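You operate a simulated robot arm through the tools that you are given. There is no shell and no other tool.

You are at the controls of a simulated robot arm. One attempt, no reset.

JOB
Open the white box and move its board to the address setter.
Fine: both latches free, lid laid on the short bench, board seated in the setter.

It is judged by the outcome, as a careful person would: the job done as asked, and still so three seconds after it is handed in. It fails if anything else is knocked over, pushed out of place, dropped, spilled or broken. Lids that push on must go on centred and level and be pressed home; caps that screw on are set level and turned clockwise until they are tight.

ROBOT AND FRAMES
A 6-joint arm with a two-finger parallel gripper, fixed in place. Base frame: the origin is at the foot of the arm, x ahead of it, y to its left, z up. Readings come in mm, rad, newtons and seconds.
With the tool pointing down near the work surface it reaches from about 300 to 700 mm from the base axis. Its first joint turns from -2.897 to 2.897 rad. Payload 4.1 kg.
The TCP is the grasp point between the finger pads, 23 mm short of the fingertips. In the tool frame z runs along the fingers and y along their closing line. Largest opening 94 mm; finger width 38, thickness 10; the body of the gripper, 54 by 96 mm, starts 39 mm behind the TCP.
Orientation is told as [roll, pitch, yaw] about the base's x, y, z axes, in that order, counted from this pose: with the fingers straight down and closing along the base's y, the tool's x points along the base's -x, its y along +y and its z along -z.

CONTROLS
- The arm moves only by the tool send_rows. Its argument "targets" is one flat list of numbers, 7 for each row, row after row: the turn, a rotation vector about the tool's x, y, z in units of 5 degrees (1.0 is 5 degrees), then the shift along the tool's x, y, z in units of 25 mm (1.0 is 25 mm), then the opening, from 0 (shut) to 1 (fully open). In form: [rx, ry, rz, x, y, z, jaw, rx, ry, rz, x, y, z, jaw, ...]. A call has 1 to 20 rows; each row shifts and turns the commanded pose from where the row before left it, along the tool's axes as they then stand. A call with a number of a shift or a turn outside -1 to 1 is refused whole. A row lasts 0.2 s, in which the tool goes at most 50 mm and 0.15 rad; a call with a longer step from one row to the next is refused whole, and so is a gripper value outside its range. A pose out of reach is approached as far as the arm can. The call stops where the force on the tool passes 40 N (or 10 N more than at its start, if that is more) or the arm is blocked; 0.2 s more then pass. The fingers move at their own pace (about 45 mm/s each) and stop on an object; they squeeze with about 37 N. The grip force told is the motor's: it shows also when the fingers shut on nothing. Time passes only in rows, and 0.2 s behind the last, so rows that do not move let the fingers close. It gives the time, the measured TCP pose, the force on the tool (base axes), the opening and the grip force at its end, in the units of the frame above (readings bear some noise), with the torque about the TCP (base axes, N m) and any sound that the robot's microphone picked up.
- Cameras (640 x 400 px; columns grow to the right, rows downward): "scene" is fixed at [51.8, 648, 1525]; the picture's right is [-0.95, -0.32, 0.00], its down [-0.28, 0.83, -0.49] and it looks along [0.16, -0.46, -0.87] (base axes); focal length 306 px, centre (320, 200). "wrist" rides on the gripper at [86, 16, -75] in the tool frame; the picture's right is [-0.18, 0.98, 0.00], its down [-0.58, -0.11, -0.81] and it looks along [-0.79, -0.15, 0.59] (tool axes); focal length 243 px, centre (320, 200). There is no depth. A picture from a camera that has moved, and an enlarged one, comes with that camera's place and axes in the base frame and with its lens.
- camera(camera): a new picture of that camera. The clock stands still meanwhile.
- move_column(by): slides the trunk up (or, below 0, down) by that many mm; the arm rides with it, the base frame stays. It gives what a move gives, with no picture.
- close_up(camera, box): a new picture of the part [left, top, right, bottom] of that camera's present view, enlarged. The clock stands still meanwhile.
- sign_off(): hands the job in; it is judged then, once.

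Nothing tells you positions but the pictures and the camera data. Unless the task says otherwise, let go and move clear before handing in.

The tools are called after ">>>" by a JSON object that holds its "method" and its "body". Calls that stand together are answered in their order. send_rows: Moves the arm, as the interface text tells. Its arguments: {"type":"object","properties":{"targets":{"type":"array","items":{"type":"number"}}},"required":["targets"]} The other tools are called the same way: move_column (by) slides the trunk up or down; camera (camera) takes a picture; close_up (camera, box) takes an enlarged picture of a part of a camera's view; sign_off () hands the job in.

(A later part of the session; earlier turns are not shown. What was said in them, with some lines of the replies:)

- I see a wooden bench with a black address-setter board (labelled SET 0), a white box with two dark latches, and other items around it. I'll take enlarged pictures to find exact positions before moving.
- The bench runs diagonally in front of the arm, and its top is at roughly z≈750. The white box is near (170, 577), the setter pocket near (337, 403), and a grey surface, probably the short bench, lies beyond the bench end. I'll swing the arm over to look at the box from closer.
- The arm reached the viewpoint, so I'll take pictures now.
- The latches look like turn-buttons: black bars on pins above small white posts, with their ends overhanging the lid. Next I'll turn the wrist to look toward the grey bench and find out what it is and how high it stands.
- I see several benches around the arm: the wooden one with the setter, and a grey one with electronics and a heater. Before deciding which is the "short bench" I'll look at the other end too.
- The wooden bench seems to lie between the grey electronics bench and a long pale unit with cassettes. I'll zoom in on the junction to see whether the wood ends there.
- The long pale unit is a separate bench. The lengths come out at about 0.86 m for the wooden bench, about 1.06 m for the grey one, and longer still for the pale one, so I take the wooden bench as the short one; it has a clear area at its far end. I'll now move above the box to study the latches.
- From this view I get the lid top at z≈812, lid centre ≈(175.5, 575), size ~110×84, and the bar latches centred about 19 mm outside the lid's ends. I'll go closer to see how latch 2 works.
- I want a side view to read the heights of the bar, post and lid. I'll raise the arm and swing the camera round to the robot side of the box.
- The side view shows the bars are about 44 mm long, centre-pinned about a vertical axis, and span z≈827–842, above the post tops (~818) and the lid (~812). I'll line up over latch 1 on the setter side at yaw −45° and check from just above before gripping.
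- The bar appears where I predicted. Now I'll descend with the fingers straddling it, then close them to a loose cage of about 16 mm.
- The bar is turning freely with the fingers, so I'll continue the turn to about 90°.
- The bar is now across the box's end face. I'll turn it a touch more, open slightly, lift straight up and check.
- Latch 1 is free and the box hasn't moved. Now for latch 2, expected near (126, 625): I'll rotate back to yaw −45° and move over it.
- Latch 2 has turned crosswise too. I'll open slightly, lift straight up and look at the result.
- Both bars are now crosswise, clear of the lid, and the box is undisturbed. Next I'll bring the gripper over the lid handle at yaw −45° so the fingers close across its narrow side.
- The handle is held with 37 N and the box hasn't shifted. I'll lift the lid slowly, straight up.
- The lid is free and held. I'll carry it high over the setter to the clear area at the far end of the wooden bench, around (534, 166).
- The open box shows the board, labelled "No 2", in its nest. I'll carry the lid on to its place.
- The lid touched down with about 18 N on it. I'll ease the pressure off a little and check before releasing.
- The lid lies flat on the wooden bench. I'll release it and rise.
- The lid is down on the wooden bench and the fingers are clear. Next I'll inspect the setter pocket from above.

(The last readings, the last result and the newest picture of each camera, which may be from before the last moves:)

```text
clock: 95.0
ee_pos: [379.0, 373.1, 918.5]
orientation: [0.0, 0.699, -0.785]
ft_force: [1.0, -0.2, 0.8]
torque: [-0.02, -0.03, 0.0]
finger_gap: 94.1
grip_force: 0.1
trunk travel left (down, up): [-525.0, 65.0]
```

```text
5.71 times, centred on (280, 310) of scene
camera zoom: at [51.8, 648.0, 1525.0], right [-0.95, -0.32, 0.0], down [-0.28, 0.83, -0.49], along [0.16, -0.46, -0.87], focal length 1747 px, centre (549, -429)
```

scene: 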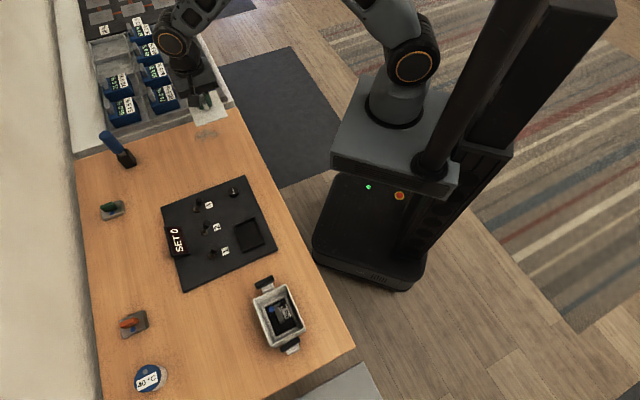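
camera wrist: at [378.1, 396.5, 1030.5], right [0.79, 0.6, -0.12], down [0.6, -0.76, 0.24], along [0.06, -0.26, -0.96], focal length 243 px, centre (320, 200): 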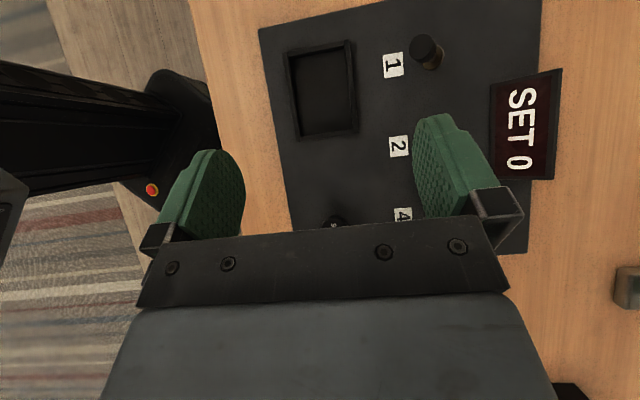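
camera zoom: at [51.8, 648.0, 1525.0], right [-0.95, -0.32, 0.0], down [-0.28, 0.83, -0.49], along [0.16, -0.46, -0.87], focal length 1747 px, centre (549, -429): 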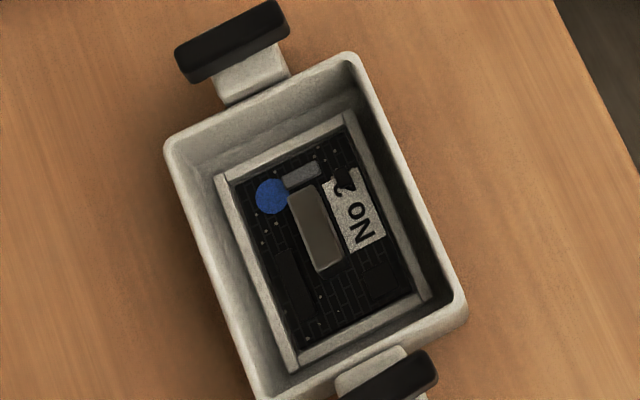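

The setter pocket is a plain raised rectangular frame, long side the same way as the nest in the box, so the board can go across without turning. Now I'll look straight down into the box.

>>> {"method": "send_rows", "body": {"targets": [0, 0, 0, 0.822, 0.028, 0.631, 1, 0, 0, 0, 0.822, 0.028, 0.631, 1, 0, 0, 0, 0.822, 0.028, 0.631, 1, 0, 0, 0, 0.822, 0.028, 0.631, 1, 0, 0, 0, 0.822, 0.028, 0.631, 1, 0, 0, 0, 0.822, 0.028, 0.631, 1, 0, 0, 0, 0.822, 0.028, 0.631, 1, 0, 0, 0, 0.822, 0.028, 0.631, 1, 0, 0, 0, 0.822, 0.028, 0.631, 1, 0, 0, 0, 0, 0, 0, 1]}}

>>> {"method": "camera", "body": {"camera": "wrist"}}

>>> {"method": "close_up", "body": {"camera": "wrist", "box": [250, 20, 400, 170]}}

```text
clock: 97.2
ee_pos: [218.5, 541.8, 926.5]
orientation: [-0.001, 0.697, -0.787]
ft_force: [0.5, 0.5, -0.2]
torque: [-0.04, 0.0, 0.01]
finger_gap: 94.1
grip_force: 0.0
trunk travel left (down, up): [-525.0, 65.0]
```

```text
taken
camera wrist: at [218.7, 565.3, 1040.1], right [0.8, 0.59, -0.12], down [0.6, -0.76, 0.24], along [0.06, -0.27, -0.96], focal length 243 px, centre (320, 200)
```

wrist: 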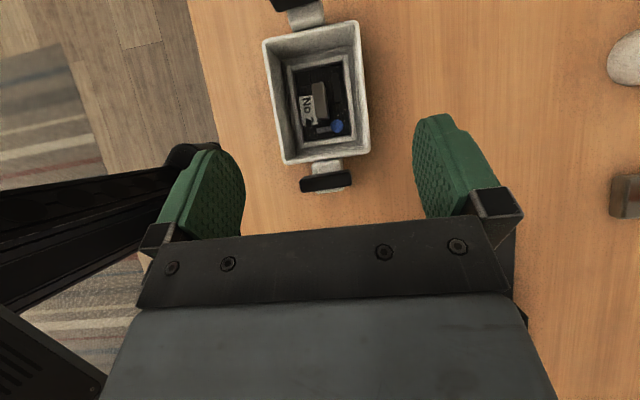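

```text
2.67 times, centred on (325, 95) of wrist
camera zoom: at [218.7, 565.3, 1040.1], right [0.8, 0.59, -0.12], down [0.6, -0.76, 0.24], along [0.06, -0.27, -0.96], focal length 647 px, centre (307, 480)
```

zoom: 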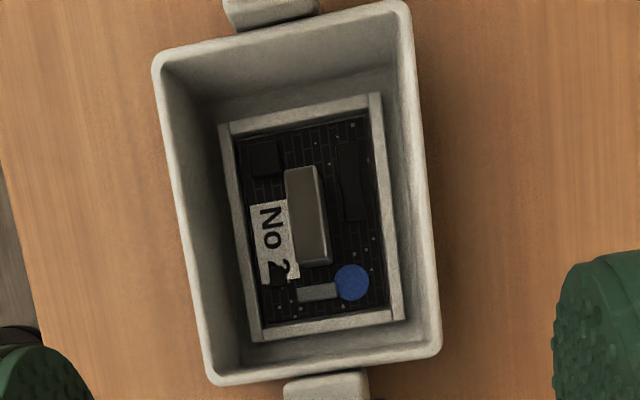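

I see the board in its nest with a raised grip block: top ≈800, about 11 mm wide, centred near s≈282, d≈531. The nest frame is the same size as the setter's pocket frame. I'll straighten the tool and hover over the grip block.

>>> {"method": "send_rows", "body": {"targets": [0, -1, 0, 0, 0, 0, 0.45, 0, -1, 0, 0, 0, 0, 0.45, 0, -1, 0, 0, 0, 0, 0.45, 0, -1, 0, 0, 0, 0, 0.45, 0, -1, 0, 0, 0, 0, 0.45, 0, -1, 0, 0, 0, 0, 0.45, 0, -1, 0, 0, 0, 0, 0.45, 0, -1, 0, 0, 0, 0, 0.45, 0, 0, 0, 0.727, -0.088, 0.5, 0.45, 0, 0, 0, 0.727, -0.088, 0.5, 0.45, 0, 0, 0, 0.727, -0.088, 0.5, 0.45, 0, 0, 0, 0, 0, 0, 0.45]}}

>>> {"method": "camera", "body": {"camera": "wrist"}}

>>> {"method": "close_up", "body": {"camera": "wrist", "box": [220, 20, 420, 180]}}

```text
clock: 99.8
ee_pos: [174.4, 575.9, 889.8]
orientation: [0.0, 0.0, -0.787]
ft_force: [-0.6, 0.6, 0.3]
torque: [-0.01, -0.01, -0.03]
finger_gap: 42.1
grip_force: 0.0
trunk travel left (down, up): [-525.0, 65.0]
```

```text
taken
camera wrist: at [126.2, 648.3, 964.5], right [0.83, 0.56, 0.0], down [0.33, -0.49, 0.81], along [0.46, -0.67, -0.59], focal length 243 px, centre (320, 200)
```

wrist: 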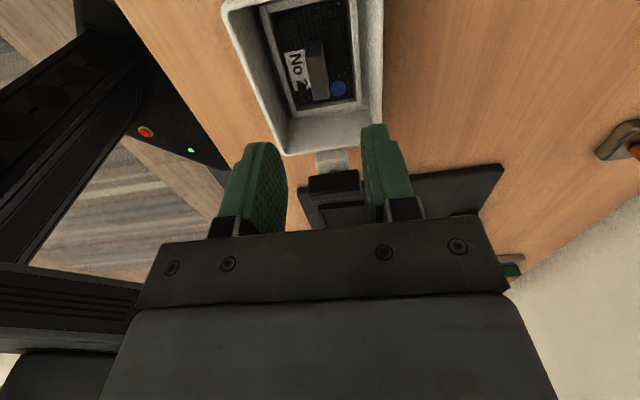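

```text
2.50 times, centred on (320, 100) of wrist
camera zoom: at [126.2, 648.3, 964.5], right [0.83, 0.56, 0.0], down [0.33, -0.49, 0.81], along [0.46, -0.67, -0.59], focal length 606 px, centre (320, 450)
```

zoom: 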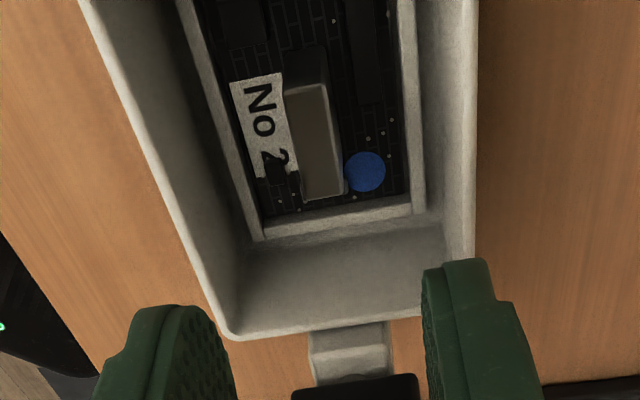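

>>> {"method": "send_rows", "body": {"targets": [0, 0, 0, 0, -0.03, 0, 0.33, 0, 0, 0, 0, 0, 0.4, 0.33, 0, 0, 0, 0, 0, 0.7, 0.33, 0, 0, 0, 0, 0, 0.7, 0.33, 0, 0, 0, 0, 0, 0.5, 0.33, 0, 0, 0, 0, 0, 0, 0.33]}}

>>> {"method": "close_up", "body": {"camera": "wrist", "box": [200, 20, 440, 240]}}

```text
clock: 101.2
ee_pos: [173.9, 575.6, 832.3]
orientation: [0.0, 0.001, -0.786]
ft_force: [0.8, -0.5, 0.4]
torque: [0.03, 0.0, 0.01]
finger_gap: 31.2
grip_force: 0.1
trunk travel left (down, up): [-525.0, 65.0]
```

```text
1.82 times, centred on (320, 130) of wrist
camera zoom: at [126.1, 647.2, 906.9], right [0.83, 0.56, 0.0], down [0.33, -0.49, 0.81], along [0.46, -0.67, -0.59], focal length 441 px, centre (320, 327)
```

zoom: 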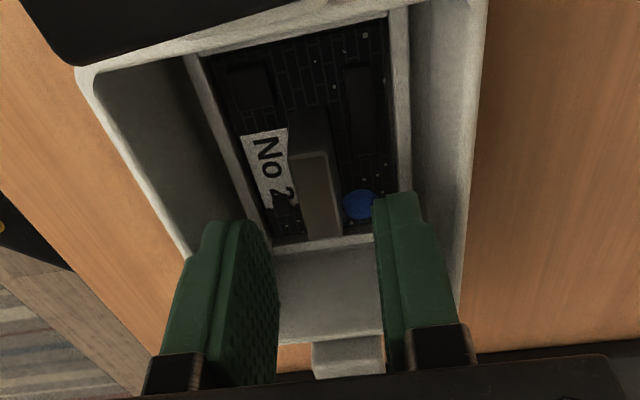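

>>> {"method": "send_rows", "body": {"targets": [0, 0, 0, 0, 0, 0.4, 0.33, 0, 0, 0, 0, 0, 0.4, 0.33, 0, 0, 0, 0, 0, 0.35, 0.33, 0, 0, 0, 0, 0, 0.2, 0.33, 0, 0, 0, 0, 0, 0, 0.33]}}

>>> {"method": "close_up", "body": {"camera": "wrist", "box": [200, 20, 440, 240]}}

```text
clock: 102.4
ee_pos: [172.7, 575.0, 797.8]
orientation: [-0.002, -0.001, -0.785]
ft_force: [-0.3, 0.4, 0.2]
torque: [0.0, 0.0, 0.02]
finger_gap: 31.3
grip_force: 0.1
trunk travel left (down, up): [-525.0, 65.0]
```

```text
1.82 times, centred on (320, 130) of wrist
camera zoom: at [125.7, 647.2, 872.6], right [0.83, 0.56, 0.0], down [0.33, -0.49, 0.81], along [0.46, -0.67, -0.59], focal length 441 px, centre (320, 327)
```

zoom: 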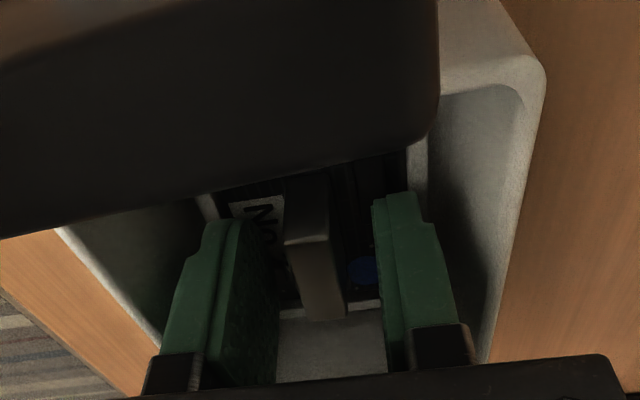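

The fingers straddle the grip block without contact, so I'll close on it.

>>> {"method": "send_rows", "body": {"targets": [0, 0, 0, 0, 0, 0, 0.2, 0, 0, 0, 0, 0, 0, 0.14, 0, 0, 0, 0, 0, 0, 0.1, 0, 0, 0, 0, 0, 0, 0.05, 0, 0, 0, 0, 0, 0, 0, 0, 0, 0, 0, 0, 0, 0, 0, 0, 0, 0, 0, 0, 0]}}

>>> {"method": "close_up", "body": {"camera": "wrist", "box": [200, 20, 440, 240]}}

>>> {"method": "close_up", "body": {"camera": "scene", "box": [220, 250, 340, 360]}}

```text
clock: 104.0
ee_pos: [174.5, 575.3, 799.1]
orientation: [0.0, 0.0, -0.786]
ft_force: [0.6, -0.6, -0.2]
torque: [0.0, 0.0, -0.01]
finger_gap: 11.2
grip_force: 37.5
trunk travel left (down, up): [-525.0, 65.0]
```

```text
1.82 times, centred on (320, 130) of wrist
camera zoom: at [125.7, 647.2, 872.7], right [0.83, 0.56, 0.0], down [0.33, -0.49, 0.81], along [0.46, -0.67, -0.59], focal length 441 px, centre (320, 327)
```

zoom: 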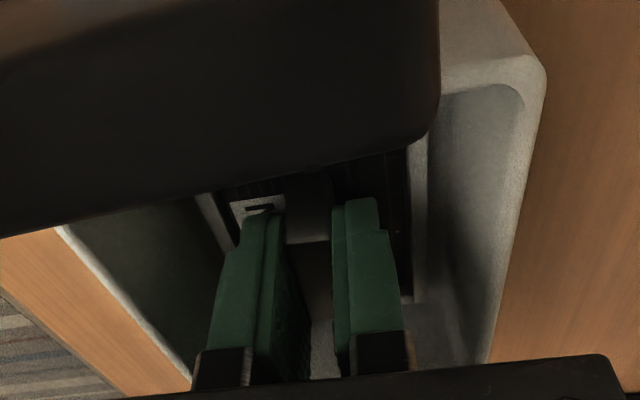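

```text
3.64 times, centred on (280, 305) of scene
camera zoom: at [51.8, 648.0, 1525.0], right [-0.95, -0.32, 0.0], down [-0.28, 0.83, -0.49], along [0.16, -0.46, -0.87], focal length 1112 px, centre (466, -182)
```

zoom: 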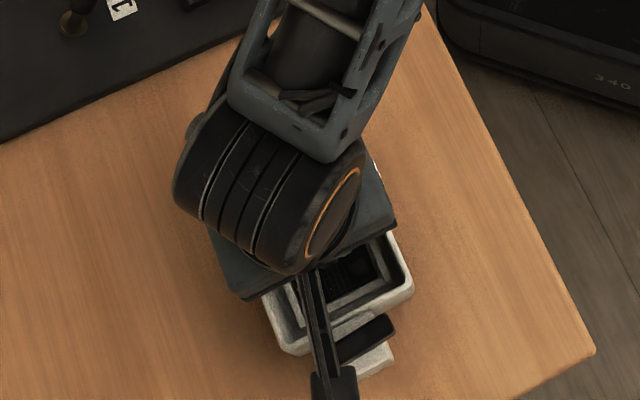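

>>> {"method": "send_rows", "body": {"targets": [0, 0, 0, 0, 0, -0.15, 0, 0, 0, 0, 0, 0, -0.2, 0, 0, 0, 0, 0, 0, -0.3, 0, 0, 0, 0, 0, 0, -0.5, 0, 0, 0, 0, 0, 0, -0.7, 0, 0, 0, 0, 0, 0, -0.8, 0, 0, 0, 0, 0, 0, -0.8, 0, 0, 0, 0, 0, 0, -0.8, 0, 0, 0, 0, 0, 0, 0, 0]}}

>>> {"method": "camera", "body": {"camera": "wrist"}}

>>> {"method": "close_up", "body": {"camera": "wrist", "box": [200, 20, 440, 240]}}

>>> {"method": "close_up", "body": {"camera": "scene", "box": [220, 220, 340, 360]}}

```text
clock: 106.0
ee_pos: [173.6, 575.1, 904.1]
orientation: [0.0, 0.0, -0.786]
ft_force: [-0.4, 0.4, -0.7]
torque: [0.03, -0.01, -0.02]
finger_gap: 11.1
grip_force: 37.3
trunk travel left (down, up): [-525.0, 65.0]
```

```text
taken
camera wrist: at [125.8, 647.4, 979.3], right [0.83, 0.56, 0.0], down [0.33, -0.49, 0.81], along [0.46, -0.67, -0.59], focal length 243 px, centre (320, 200)
```

wrist: 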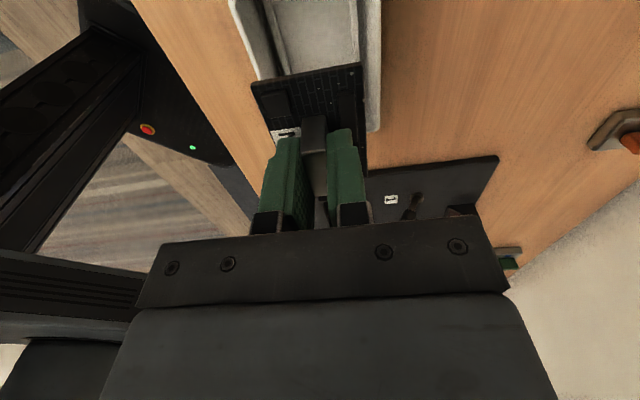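

```text
1.82 times, centred on (320, 130) of wrist
camera zoom: at [125.8, 647.4, 979.3], right [0.83, 0.56, 0.0], down [0.33, -0.49, 0.81], along [0.46, -0.67, -0.59], focal length 441 px, centre (320, 327)
```

zoom: 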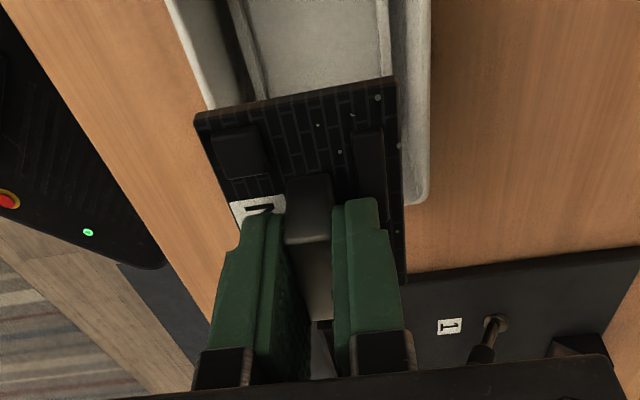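

```text
2.86 times, centred on (280, 290) of scene
camera zoom: at [51.8, 648.0, 1525.0], right [-0.95, -0.32, 0.0], down [-0.28, 0.83, -0.49], along [0.16, -0.46, -0.87], focal length 874 px, centre (434, -57)
```

zoom: 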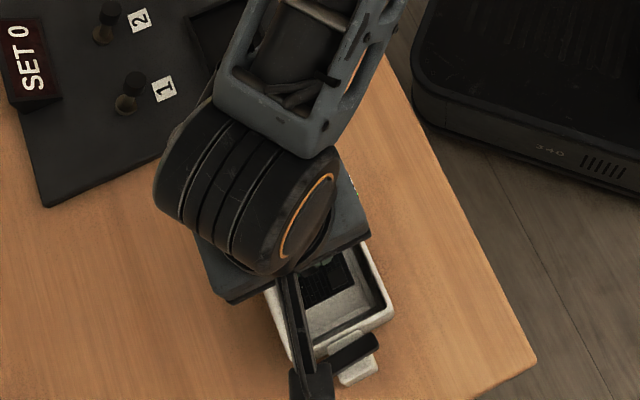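

The board is held level and centred in the fingers. I'll carry it across to hover over the setter pocket, target TCP ≈(330.6, 412.6).

>>> {"method": "send_rows", "body": {"targets": [0, 0, 0, -0.4, -0.02, -0.2, 0, 0, 0, 0, -0.8, -0.02, -0.2, 0, 0, 0, 0, -0.95, -0.02, 0, 0, 0, 0, 0, -0.95, -0.02, 0, 0, 0, 0, 0, -0.95, -0.02, 0, 0, 0, 0, 0, -0.95, -0.02, 0, 0, 0, 0, 0, -0.95, -0.02, 0, 0, 0, 0, 0, -0.95, -0.02, 0, 0, 0, 0, 0, -0.95, -0.02, 0, 0, 0, 0, 0, -0.8, -0.02, 0, 0, 0, 0, 0, -0.34, 0, 0, 0, 0, 0, 0, 0, 0, 0, 0]}}

>>> {"method": "camera", "body": {"camera": "wrist"}}

>>> {"method": "close_up", "body": {"camera": "scene", "box": [160, 170, 340, 330]}}

```text
clock: 108.6
ee_pos: [330.1, 410.9, 914.8]
orientation: [0.0, 0.001, -0.785]
ft_force: [-0.7, -0.3, 0.4]
torque: [0.01, 0.02, 0.0]
finger_gap: 11.0
grip_force: 37.3
trunk travel left (down, up): [-525.0, 65.0]
```

```text
taken
camera wrist: at [281.6, 483.9, 989.2], right [0.83, 0.56, 0.0], down [0.33, -0.49, 0.81], along [0.46, -0.67, -0.59], focal length 243 px, centre (320, 200)
```

wrist: 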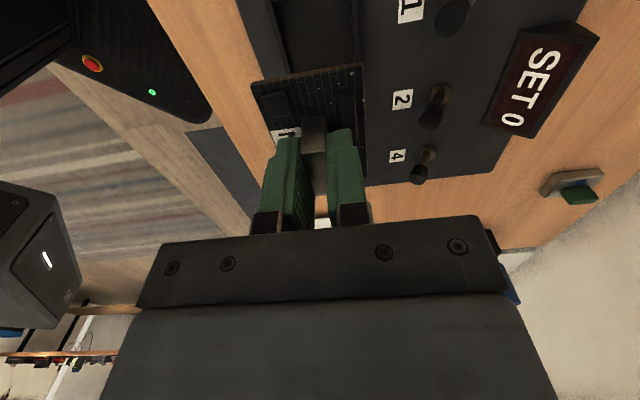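

```text
2.50 times, centred on (250, 250) of scene
camera zoom: at [51.8, 648.0, 1525.0], right [-0.95, -0.32, 0.0], down [-0.28, 0.83, -0.49], along [0.16, -0.46, -0.87], focal length 764 px, centre (495, 75)
```

zoom: 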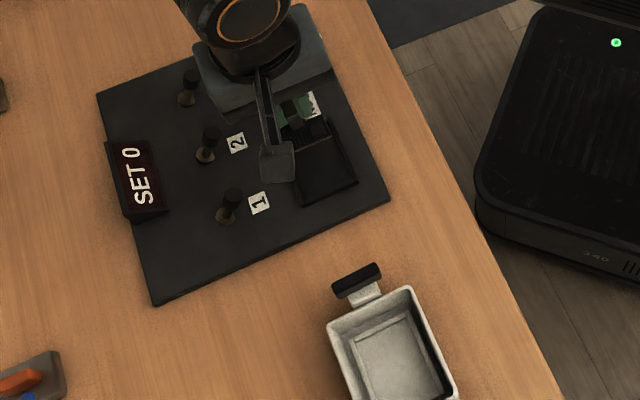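

>>> {"method": "send_rows", "body": {"targets": [0, 0, 0, 0.04, 0, 0.5, 0, 0, 0, 0, 0, 0, 0.7, 0, 0, 0, 0, 0, 0, 0.7, 0, 0, 0, 0, 0, 0, 0.6, 0, 0, 0, 0, 0, 0, 0, 0, 0, 0, 0, 0, 0, 0, 0]}}

>>> {"method": "camera", "body": {"camera": "wrist"}}

>>> {"method": "close_up", "body": {"camera": "wrist", "box": [220, 0, 400, 160]}}

```text
clock: 110.0
ee_pos: [328.8, 413.2, 851.0]
orientation: [-0.001, 0.001, -0.786]
ft_force: [0.3, -0.3, -0.2]
torque: [0.0, 0.03, -0.01]
finger_gap: 11.0
grip_force: 37.5
trunk travel left (down, up): [-525.0, 65.0]
```

```text
taken
camera wrist: at [280.8, 484.9, 926.5], right [0.83, 0.56, 0.0], down [0.33, -0.49, 0.81], along [0.46, -0.67, -0.59], focal length 243 px, centre (320, 200)
```

wrist: 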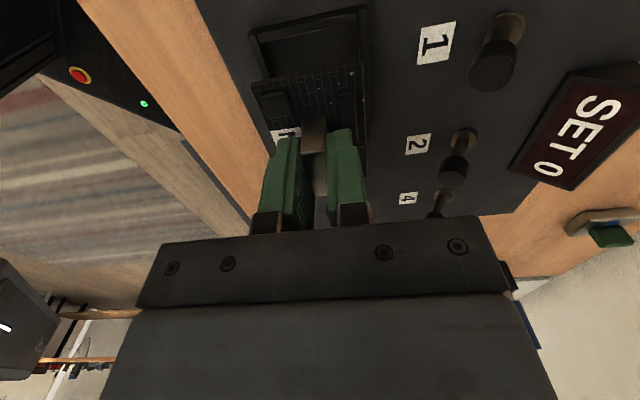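

```text
2.50 times, centred on (310, 80) of wrist
camera zoom: at [280.8, 484.9, 926.5], right [0.83, 0.56, 0.0], down [0.33, -0.49, 0.81], along [0.46, -0.67, -0.59], focal length 606 px, centre (345, 500)
```

zoom: 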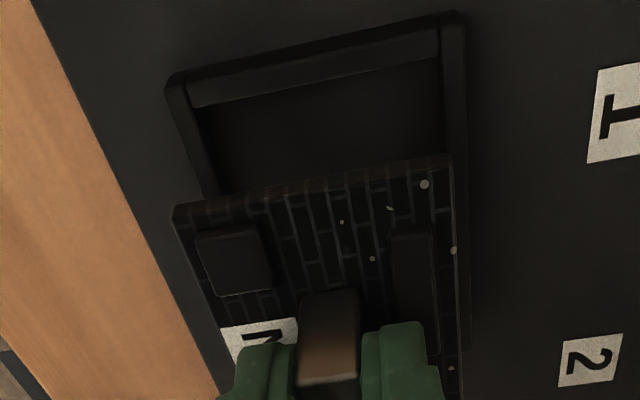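

The board lines up with the pocket to within about half a millimetre in both directions. I'll descend to just above the frame.

>>> {"method": "send_rows", "body": {"targets": [0, 0, 0, 0, 0, 0.4, 0, 0, 0, 0, 0, 0, 0.4, 0, 0, 0, 0, 0, 0, 0.4, 0, 0, 0, 0, 0, 0, 0.2, 0, 0, 0, 0, 0, 0, 0, 0, 0, 0, 0, 0, 0, 0, 0]}}

>>> {"method": "close_up", "body": {"camera": "wrist", "box": [220, 0, 400, 160]}}

>>> {"method": "close_up", "body": {"camera": "scene", "box": [200, 190, 300, 270]}}

```text
clock: 111.4
ee_pos: [328.9, 414.8, 817.2]
orientation: [0.0, 0.002, -0.784]
ft_force: [0.7, 0.1, -0.3]
torque: [-0.02, 0.01, 0.01]
finger_gap: 10.9
grip_force: 37.3
trunk travel left (down, up): [-525.0, 65.0]
```

```text
2.50 times, centred on (310, 80) of wrist
camera zoom: at [280.6, 485.1, 891.6], right [0.83, 0.56, 0.0], down [0.33, -0.49, 0.81], along [0.46, -0.67, -0.59], focal length 606 px, centre (345, 500)
```

zoom: 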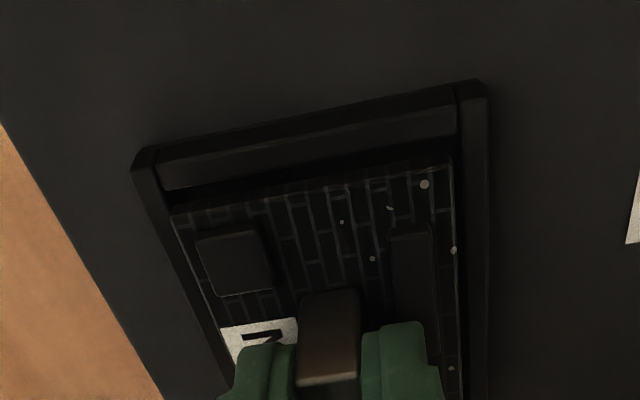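

```text
5.00 times, centred on (250, 230) of scene
camera zoom: at [51.8, 648.0, 1525.0], right [-0.95, -0.32, 0.0], down [-0.28, 0.83, -0.49], along [0.16, -0.46, -0.87], focal length 1529 px, centre (670, 50)
```

zoom: 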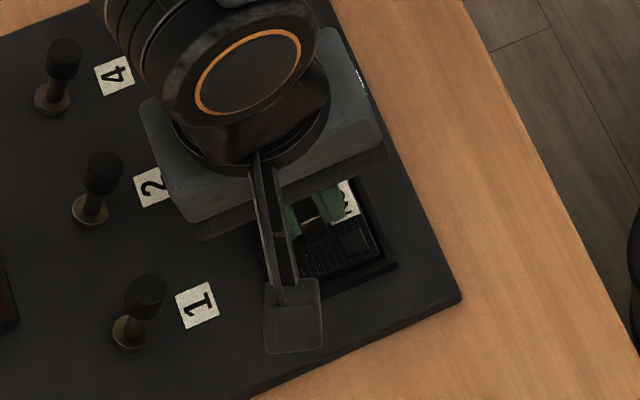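

The board is aligned just above the frame. I'll lower it gently into the pocket in small steps.

>>> {"method": "send_rows", "body": {"targets": [0, 0, 0, 0.012, 0, 0.06, 0, 0, 0, 0, 0, 0, 0.06, 0, 0, 0, 0, 0, 0, 0.06, 0, 0, 0, 0, 0, 0, 0.06, 0, 0, 0, 0, 0, 0, 0.06, 0, 0, 0, 0, 0, 0, 0.06, 0, 0, 0, 0, 0, 0, 0, 0]}}

>>> {"method": "close_up", "body": {"camera": "wrist", "box": [220, 0, 400, 160]}}

```text
clock: 113.0
ee_pos: [329.1, 413.9, 808.8]
orientation: [0.0, 0.0, -0.785]
ft_force: [-0.4, 0.3, -0.6]
torque: [0.0, -0.02, -0.01]
finger_gap: 11.0
grip_force: 36.7
trunk travel left (down, up): [-525.0, 65.0]
```

```text
2.50 times, centred on (310, 80) of wrist
camera zoom: at [280.7, 485.3, 882.8], right [0.83, 0.56, 0.0], down [0.33, -0.49, 0.81], along [0.46, -0.67, -0.59], focal length 606 px, centre (345, 500)
```

zoom: 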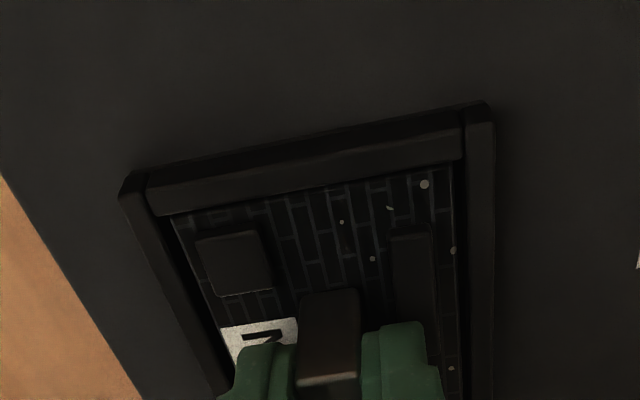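

>>> {"method": "send_rows", "body": {"targets": [0, 0, 0, 0, 0, 0.06, 0, 0, 0, 0, 0, 0, 0.06, 0, 0, 0, 0, 0, 0, 0.06, 0, 0, 0, 0, 0, 0, 0, 0]}}

>>> {"method": "close_up", "body": {"camera": "wrist", "box": [220, 0, 400, 160]}}

```text
clock: 114.0
ee_pos: [329.3, 413.0, 805.8]
orientation: [0.005, 0.0, -0.786]
ft_force: [-1.9, -3.2, 29.4]
torque: [-0.13, 0.06, -0.04]
finger_gap: 11.0
grip_force: 37.0
trunk travel left (down, up): [-525.0, 65.0]
```

```text
2.50 times, centred on (310, 80) of wrist
camera zoom: at [280.6, 485.0, 881.1], right [0.83, 0.56, 0.01], down [0.33, -0.49, 0.81], along [0.46, -0.66, -0.59], focal length 606 px, centre (345, 500)
```

zoom: 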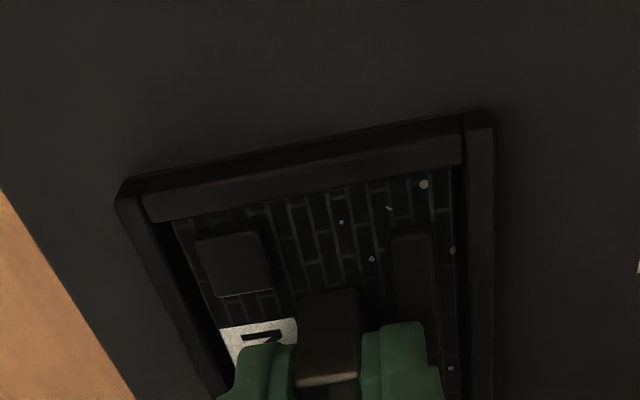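

>>> {"method": "close_up", "body": {"camera": "wrist", "box": [260, 45, 340, 105]}}

>>> {"method": "close_up", "body": {"camera": "wrist", "box": [340, 30, 420, 160]}}

>>> {"method": "close_up", "body": {"camera": "scene", "box": [220, 200, 280, 260]}}

```text
6.67 times, centred on (300, 75) of wrist
camera zoom: at [280.6, 485.0, 881.1], right [0.83, 0.56, 0.01], down [0.33, -0.49, 0.81], along [0.46, -0.66, -0.59], focal length 1618 px, centre (453, 1033)
```

zoom: 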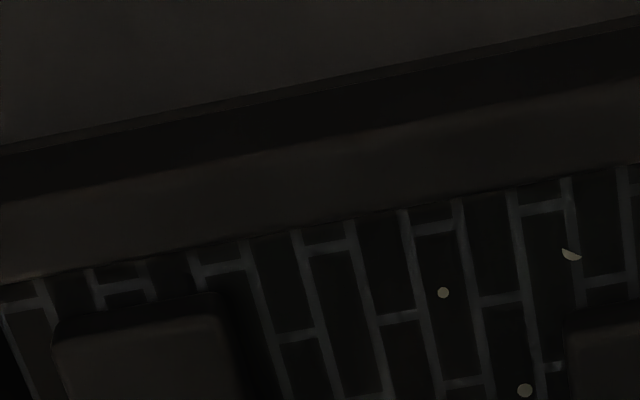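

```text
3.08 times, centred on (380, 95) of wrist
camera zoom: at [280.6, 485.0, 881.1], right [0.83, 0.56, 0.01], down [0.33, -0.49, 0.81], along [0.46, -0.66, -0.59], focal length 746 px, centre (135, 523)
```

zoom: 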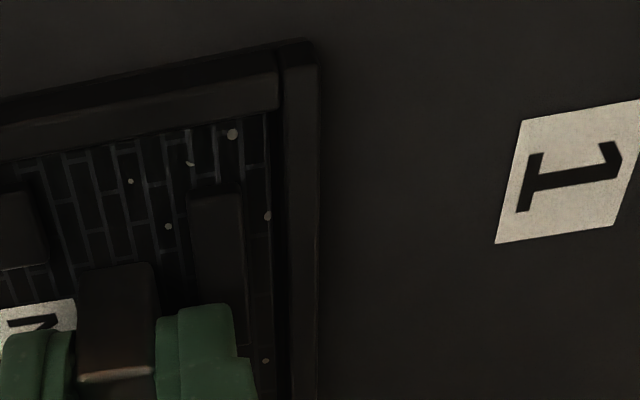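

```text
6.67 times, centred on (250, 230) of scene
camera zoom: at [51.8, 648.0, 1525.0], right [-0.95, -0.32, 0.0], down [-0.28, 0.83, -0.49], along [0.16, -0.46, -0.87], focal length 2038 px, centre (787, 0)
```

zoom: 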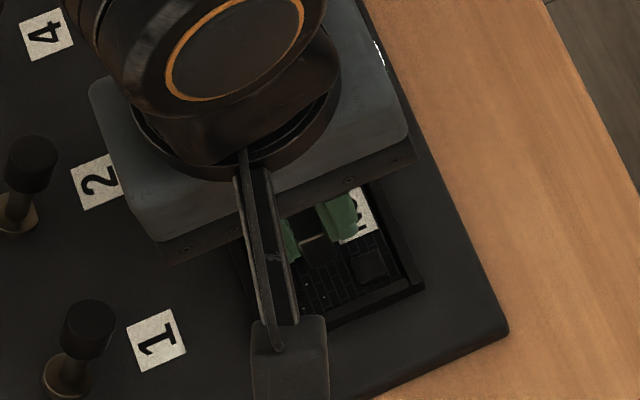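

The board's near edge is hidden below the frame's inner rim, and the contact is even: 29 N with almost no torque. So it is resting on the pocket floor. I'll ease the pressure, then release.

>>> {"method": "send_rows", "body": {"targets": [0, 0, 0, 0, 0, -0.05, 0, 0, 0, 0, 0, 0, 0, 0]}}

```text
clock: 114.6
ee_pos: [328.6, 414.1, 806.8]
orientation: [0.003, 0.001, -0.786]
ft_force: [2.4, 1.1, 27.4]
torque: [0.0, 0.01, -0.02]
finger_gap: 10.9
grip_force: 37.0
trunk travel left (down, up): [-525.0, 65.0]
```

>>> {"method": "send_rows", "body": {"targets": [0, 0, 0, 0, 0, -0.05, 0, 0, 0, 0, 0, 0, 0, 0]}}

```text
clock: 115.2
ee_pos: [329.5, 413.6, 807.1]
orientation: [0.001, -0.001, -0.785]
ft_force: [4.3, 3.7, 21.2]
torque: [0.13, 0.04, -0.03]
finger_gap: 10.8
grip_force: 37.2
trunk travel left (down, up): [-525.0, 65.0]
```

>>> {"method": "close_up", "body": {"camera": "wrist", "box": [200, 20, 440, 240]}}

>>> {"method": "close_up", "body": {"camera": "wrist", "box": [350, 100, 410, 200]}}

>>> {"method": "close_up", "body": {"camera": "wrist", "box": [260, 60, 320, 170]}}

```text
1.82 times, centred on (320, 130) of wrist
camera zoom: at [280.5, 485.1, 880.9], right [0.83, 0.56, 0.0], down [0.33, -0.49, 0.81], along [0.46, -0.66, -0.59], focal length 441 px, centre (320, 327)
```

zoom: 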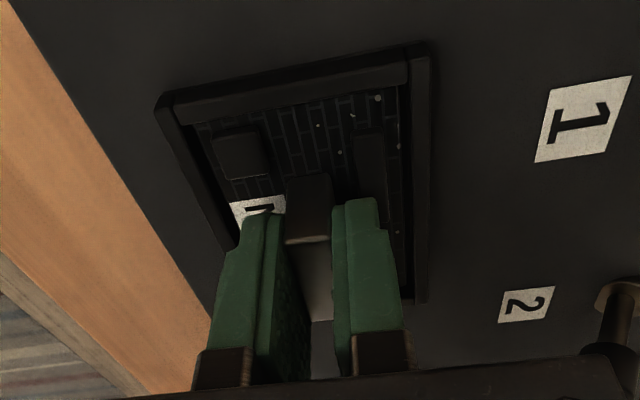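

```text
4.00 times, centred on (380, 150) of wrist
camera zoom: at [280.5, 485.1, 880.9], right [0.83, 0.56, 0.0], down [0.33, -0.49, 0.81], along [0.46, -0.66, -0.59], focal length 970 px, centre (80, 400)
```

zoom: 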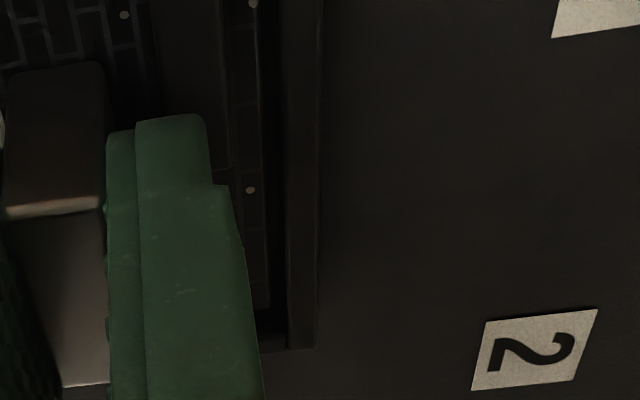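

```text
3.64 times, centred on (290, 115) of wrist
camera zoom: at [280.5, 485.1, 880.9], right [0.83, 0.56, 0.0], down [0.33, -0.49, 0.81], along [0.46, -0.66, -0.59], focal length 882 px, centre (429, 509)
```

zoom: 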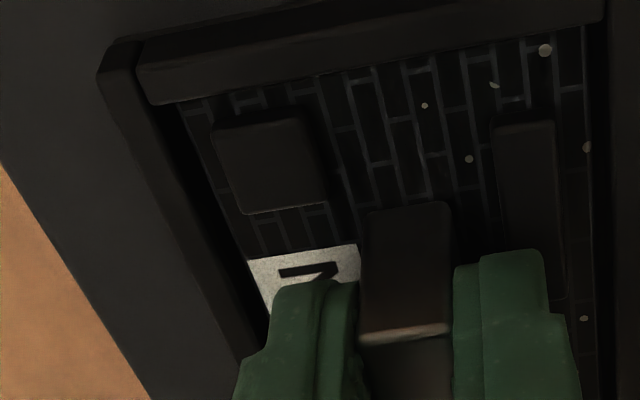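

The close-up shows the board's far corner inside the frame walls with small gaps all round. I'll relieve a bit more pressure and open the fingers.

>>> {"method": "send_rows", "body": {"targets": [0, 0, 0, 0, 0, -0.05, 0, 0, 0, 0, 0, 0, 0, 0, 0, 0, 0, 0, 0, 0, 0]}}

```text
clock: 116.0
ee_pos: [327.8, 412.3, 806.5]
orientation: [-0.002, 0.0, -0.786]
ft_force: [1.0, 0.9, 6.2]
torque: [0.13, 0.05, -0.02]
finger_gap: 11.0
grip_force: 36.9
trunk travel left (down, up): [-525.0, 65.0]
```

>>> {"method": "send_rows", "body": {"targets": [0, 0, 0, 0, 0, 0, 0.1, 0, 0, 0, 0, 0, 0, 0.14, 0, 0, 0, 0, 0, 0, 0.18, 0, 0, 0, 0, 0, 0, 0.24, 0, 0, 0, 0, 0, 0, 0.3, 0, 0, 0, 0, 0, 0, 0.3]}}

>>> {"method": "close_up", "body": {"camera": "wrist", "box": [200, 20, 440, 240]}}

```text
clock: 117.4
ee_pos: [329.6, 413.6, 806.9]
orientation: [-0.001, -0.001, -0.786]
ft_force: [-0.2, 0.9, 0.1]
torque: [-0.03, -0.01, -0.01]
finger_gap: 28.0
grip_force: 0.1
trunk travel left (down, up): [-525.0, 65.0]
```

```text
1.82 times, centred on (320, 130) of wrist
camera zoom: at [280.7, 485.4, 881.6], right [0.83, 0.56, 0.0], down [0.33, -0.49, 0.81], along [0.46, -0.67, -0.59], focal length 441 px, centre (320, 327)
```

zoom: 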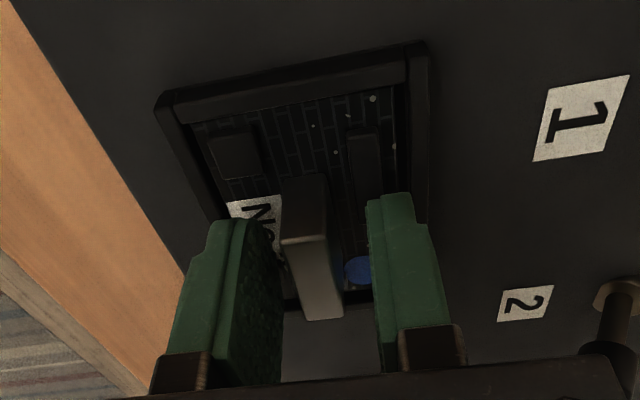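

>>> {"method": "send_rows", "body": {"targets": [0, 0, 0, 0, 0, -0.3, 0.3, 0, 0, 0, 0, 0, -0.6, 0.3, 0, 0, 0, 0, 0, -0.9, 0.3, 0, 0, 0, 0, 0, -0.9, 0.3, 0, 0, 0, 0, 0, -0.9, 0.3, 0, 0, 0, 0, 0, -0.9, 0.3, 0, 0, 0, -0.9, 0, -0.5, 0.6, 0, 0, 0, -0.9, 0, 0, 1, 0, 0, 0, -0.9, 0, 0, 1, 0, 1, 0, 0, 0, 0, 1, 0, 1, 0, 0, 0, 0, 1, 0, 1, 0, 0, 0, 0, 1, 0, 1, 0, 0, 0, 0, 1, 0, 1, 0, 0, 0, 0, 1, 0, 1, 0, 0, 0, 0, 1, 0, 1, 0, 0, 0, 0, 1, 0, 1, 0, 0, 0, 0, 1, 0, 0, 0, 0, 0, 0, 1]}}

>>> {"method": "camera", "body": {"camera": "wrist"}}

>>> {"method": "close_up", "body": {"camera": "wrist", "box": [260, 20, 380, 140]}}

>>> {"method": "close_up", "body": {"camera": "scene", "box": [200, 190, 300, 270]}}

```text
clock: 121.2
ee_pos: [376.6, 366.0, 932.0]
orientation: [0.0, 0.701, -0.785]
ft_force: [0.0, -0.5, -0.2]
torque: [0.03, 0.0, 0.0]
finger_gap: 93.9
grip_force: 0.1
trunk travel left (down, up): [-525.0, 65.0]
```

```text
taken
camera wrist: at [376.4, 389.4, 1044.9], right [0.8, 0.59, -0.12], down [0.6, -0.76, 0.24], along [0.05, -0.26, -0.96], focal length 243 px, centre (320, 200)
```

wrist: 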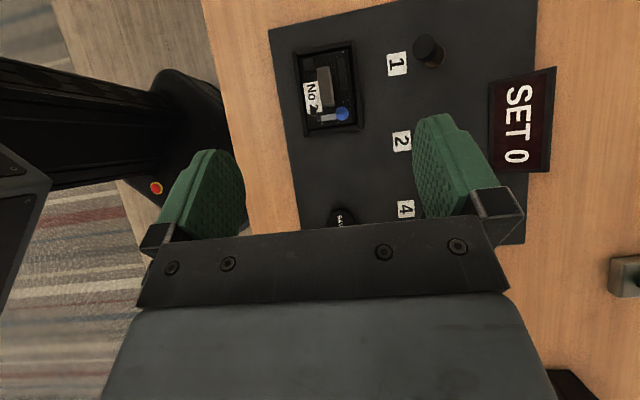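

```text
3.33 times, centred on (320, 80) of wrist
camera zoom: at [376.4, 389.4, 1044.9], right [0.8, 0.59, -0.12], down [0.6, -0.76, 0.24], along [0.05, -0.26, -0.96], focal length 809 px, centre (320, 600)
```

zoom: 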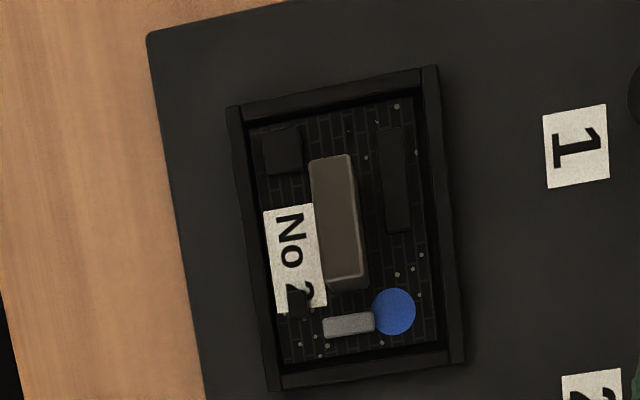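

```text
5.00 times, centred on (250, 230) of scene
camera zoom: at [51.8, 648.0, 1525.0], right [-0.95, -0.32, 0.0], down [-0.28, 0.83, -0.49], along [0.16, -0.46, -0.87], focal length 1529 px, centre (670, 50)
```

zoom: 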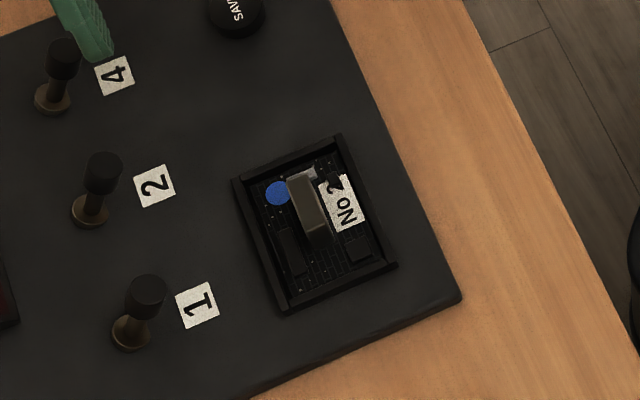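

The board sits inside the pocket frame with even gaps, the same way round as before. I'll take one side view to confirm it lies flat on the floor of the pocket.

>>> {"method": "send_rows", "body": {"targets": [0, -1, 0, 0, 0, -0.3, 1, 0, -1, 0, 0, 0, -0.3, 1, 0, -1, 0, 0, 0, -0.3, 1, 0, -1, 0, 0, 0, -0.3, 1, 0, -1, 0, 0, 0, 0, 1, 0, -1, 0, 0, 0, 0, 1, 0, -1, 0, 0, 0, 0, 1, 0, -1, 0, 0, 0, 0, 1, 0, 0, 0, 0.9, -0.9, 0, 1, 0, 0, 0, 0.9, -0.9, 0, 1, 0, 0, 0, 0, -0.9, 0, 1, 0, 0, 0, 0, -0.9, 0, 1, 0, 0, 0, 0, 0, 0, 1]}}

>>> {"method": "send_rows", "body": {"targets": [0, 0, -1, 0, 0, 0, 1, 0, 0, -1, 0, 0, 0, 1, 0, 0, -1, 0, 0, 0, 1, 0, 0, -1, 0, 0, 0, 1, 0, 0, -1, 0, 0, 0, 1, 0, 0, -1, 0, 0, 0, 1, 0, 0, -1, 0, 0, 0, 1, 0, 0, -1, 0, 0, 0, 1, 0, 0, -1, 0, 0, 0, 1, 0, 0, -1, 0, 0, 0, 1, 0, 0, -1, 0, 0, 0, 1, 0, 0, -1, 0, 0, 0, 1, 0, 0, -1, 0, 0, 0, 1, 0, 0, -1, 0, 0, 0, 1, 0, 0, -1, 0, 0, 0, 1, 0, 0, -1, 0, 0, 0, 1, 0, 0, -1, 0, 0, 0, 1, 0, 0, -1, 0, 0, 0, 1, 0, 0, 0, 0, 0, 0, 1]}}

>>> {"method": "camera", "body": {"camera": "wrist"}}

```text
clock: 124.0
ee_pos: [292.4, 322.6, 957.9]
orientation: [0.0, 0.0, -0.785]
ft_force: [0.4, -0.2, -0.6]
torque: [0.03, -0.02, -0.02]
finger_gap: 93.9
grip_force: 0.0
trunk travel left (down, up): [-525.0, 65.0]
```

```text
clock: 128.0
ee_pos: [292.2, 322.3, 957.2]
orientation: [0.0, 0.001, 0.787]
ft_force: [0.1, 0.1, 0.5]
torque: [0.02, 0.02, 0.01]
finger_gap: 94.1
grip_force: 0.1
trunk travel left (down, up): [-525.0, 65.0]
```

```text
taken
camera wrist: at [221.2, 272.0, 1032.2], right [-0.57, 0.82, 0.0], down [0.49, 0.33, 0.81], along [0.67, 0.46, -0.59], focal length 243 px, centre (320, 200)
```

wrist: 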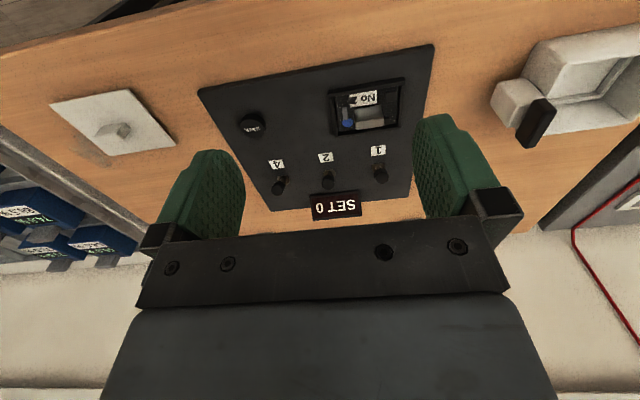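

>>> {"method": "send_rows", "body": {"targets": [0, 0, 0, 0.3, 0.7, 0.9, 1, 0, 0, 0, 0.3, 0.7, 0.9, 1, 0, 0, 0, 0, 0, 0.7, 1, 0, -1, 0, 0, 0, 0, 1, 0, -1, 0, 0, 0, 0, 1, 0, -1, 0, 0, 0, 0, 1, 0, 0, 0, 0, 0, 0, 1]}}

>>> {"method": "camera", "body": {"camera": "wrist"}}

>>> {"method": "close_up", "body": {"camera": "wrist", "box": [260, 70, 400, 170]}}

```text
clock: 129.6
ee_pos: [256.0, 337.0, 894.8]
orientation: [0.0, -0.262, 0.785]
ft_force: [0.3, 0.3, 0.6]
torque: [0.03, 0.03, -0.01]
finger_gap: 94.0
grip_force: 0.0
trunk travel left (down, up): [-525.0, 65.0]
```

```text
taken
camera wrist: at [174.0, 274.5, 944.5], right [-0.57, 0.82, 0.05], down [0.33, 0.17, 0.93], along [0.75, 0.54, -0.37], focal length 243 px, centre (320, 200)
```

wrist: 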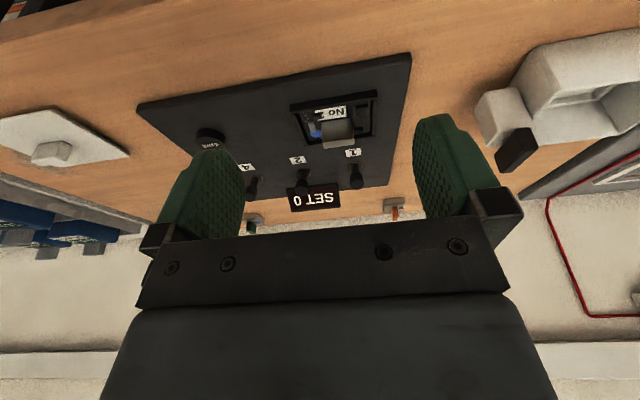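

```text
4.00 times, centred on (330, 120) of wrist
camera zoom: at [174.0, 274.5, 944.5], right [-0.57, 0.82, 0.05], down [0.33, 0.17, 0.93], along [0.75, 0.54, -0.37], focal length 970 px, centre (280, 520)
```

zoom: 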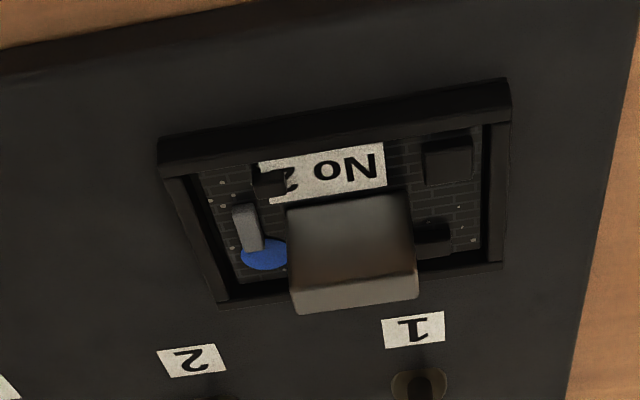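

The board lies flat and level inside the setter's frame, the latches are open, and the lid rests on the wooden bench. I'll raise the arm clear and take a last look at everything.

>>> {"method": "send_rows", "body": {"targets": [0, 1, 0, 0, 0, -0.8, 1, 0, 1, 0, 0, 0, -0.8, 1, 0, 1, 0, 0, 0, -0.8, 1, 0, 0, 0, 0.5, 0, -0.9, 1, 0, 0, 0, 0.5, 0, -0.9, 1, 0, 0, 0, 0.5, 0, -0.9, 1, 0, 0, 0, 0.5, 0, -0.9, 1, 0, 0, 0, 0, 0, -0.9, 1, 0, 0, 0, 0, 0, 0, 1, 0, 0, 0, 0, 0, 0, 1]}}

>>> {"method": "camera", "body": {"camera": "scene"}}

>>> {"method": "close_up", "body": {"camera": "scene", "box": [150, 90, 350, 370]}}

>>> {"method": "close_up", "body": {"camera": "scene", "box": [235, 260, 325, 360]}}

```text
clock: 131.8
ee_pos: [212.8, 294.5, 1065.6]
orientation: [0.0, 0.0, 0.786]
ft_force: [-0.8, -0.6, 0.0]
torque: [0.01, 0.03, 0.0]
finger_gap: 93.9
grip_force: 0.0
trunk travel left (down, up): [-525.0, 65.0]
```

```text
taken
```

scene: 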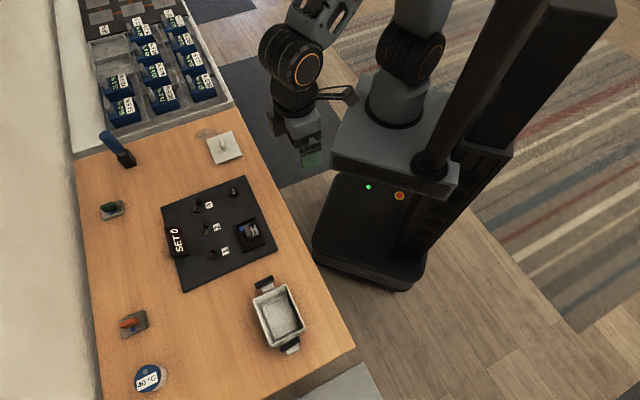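

```text
1.43 times, centred on (250, 230) of scene
camera zoom: at [51.8, 648.0, 1525.0], right [-0.95, -0.32, 0.0], down [-0.28, 0.83, -0.49], along [0.16, -0.46, -0.87], focal length 437 px, centre (420, 157)
```

zoom: 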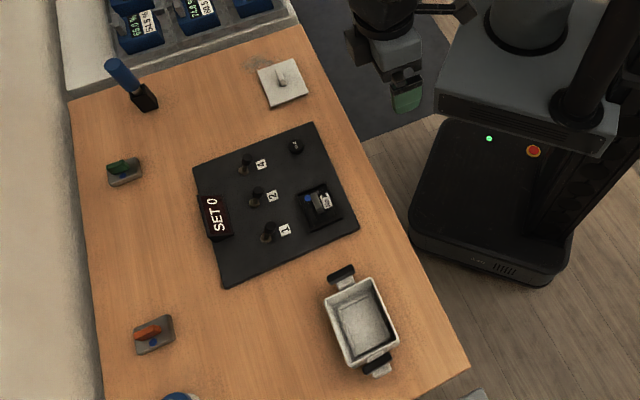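

```text
4.00 times, centred on (280, 310) of scene
camera zoom: at [51.8, 648.0, 1525.0], right [-0.95, -0.32, 0.0], down [-0.28, 0.83, -0.49], along [0.16, -0.46, -0.87], focal length 1223 px, centre (480, -240)
```

zoom: 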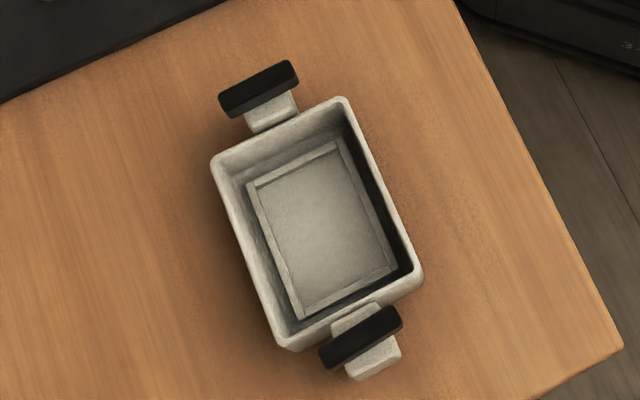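

The scene shows what was asked for: both latch bars turned free, the lid lying flat on the short wooden bench, and the board seated in the setter's frame. The box and everything else are undisturbed and the arm is clear, so I'm handing in.

>>> {"method": "sign_off", "body": {}}

```text
The job is handed in.
```

The job is handed in: the white box is open, its lid is on the wooden bench, and board "No 2" is in the address setter. I don't have the judgement back yet.

- **Latches:** both bars are turned crosswise, clear of where the lid sat. The box did not move.
- **Lid:** it lies flat at the far end of the wooden bench, clear of everything else. I took the wooden bench as the short one because it is the shortest of the three beside the arm (about 0.83 m). The grey electronics bench is about 1.1 m and the cassette bench about 1.2 m.
- **Board:** it sits level inside the setter's frame, the same way round as in the box. It touched down evenly, and a side view showed it flat and below the rim. The display still reads "SET 0", and I did not touch the switches or the save button.

The arm is raised clear with the gripper open, and nothing else was disturbed.
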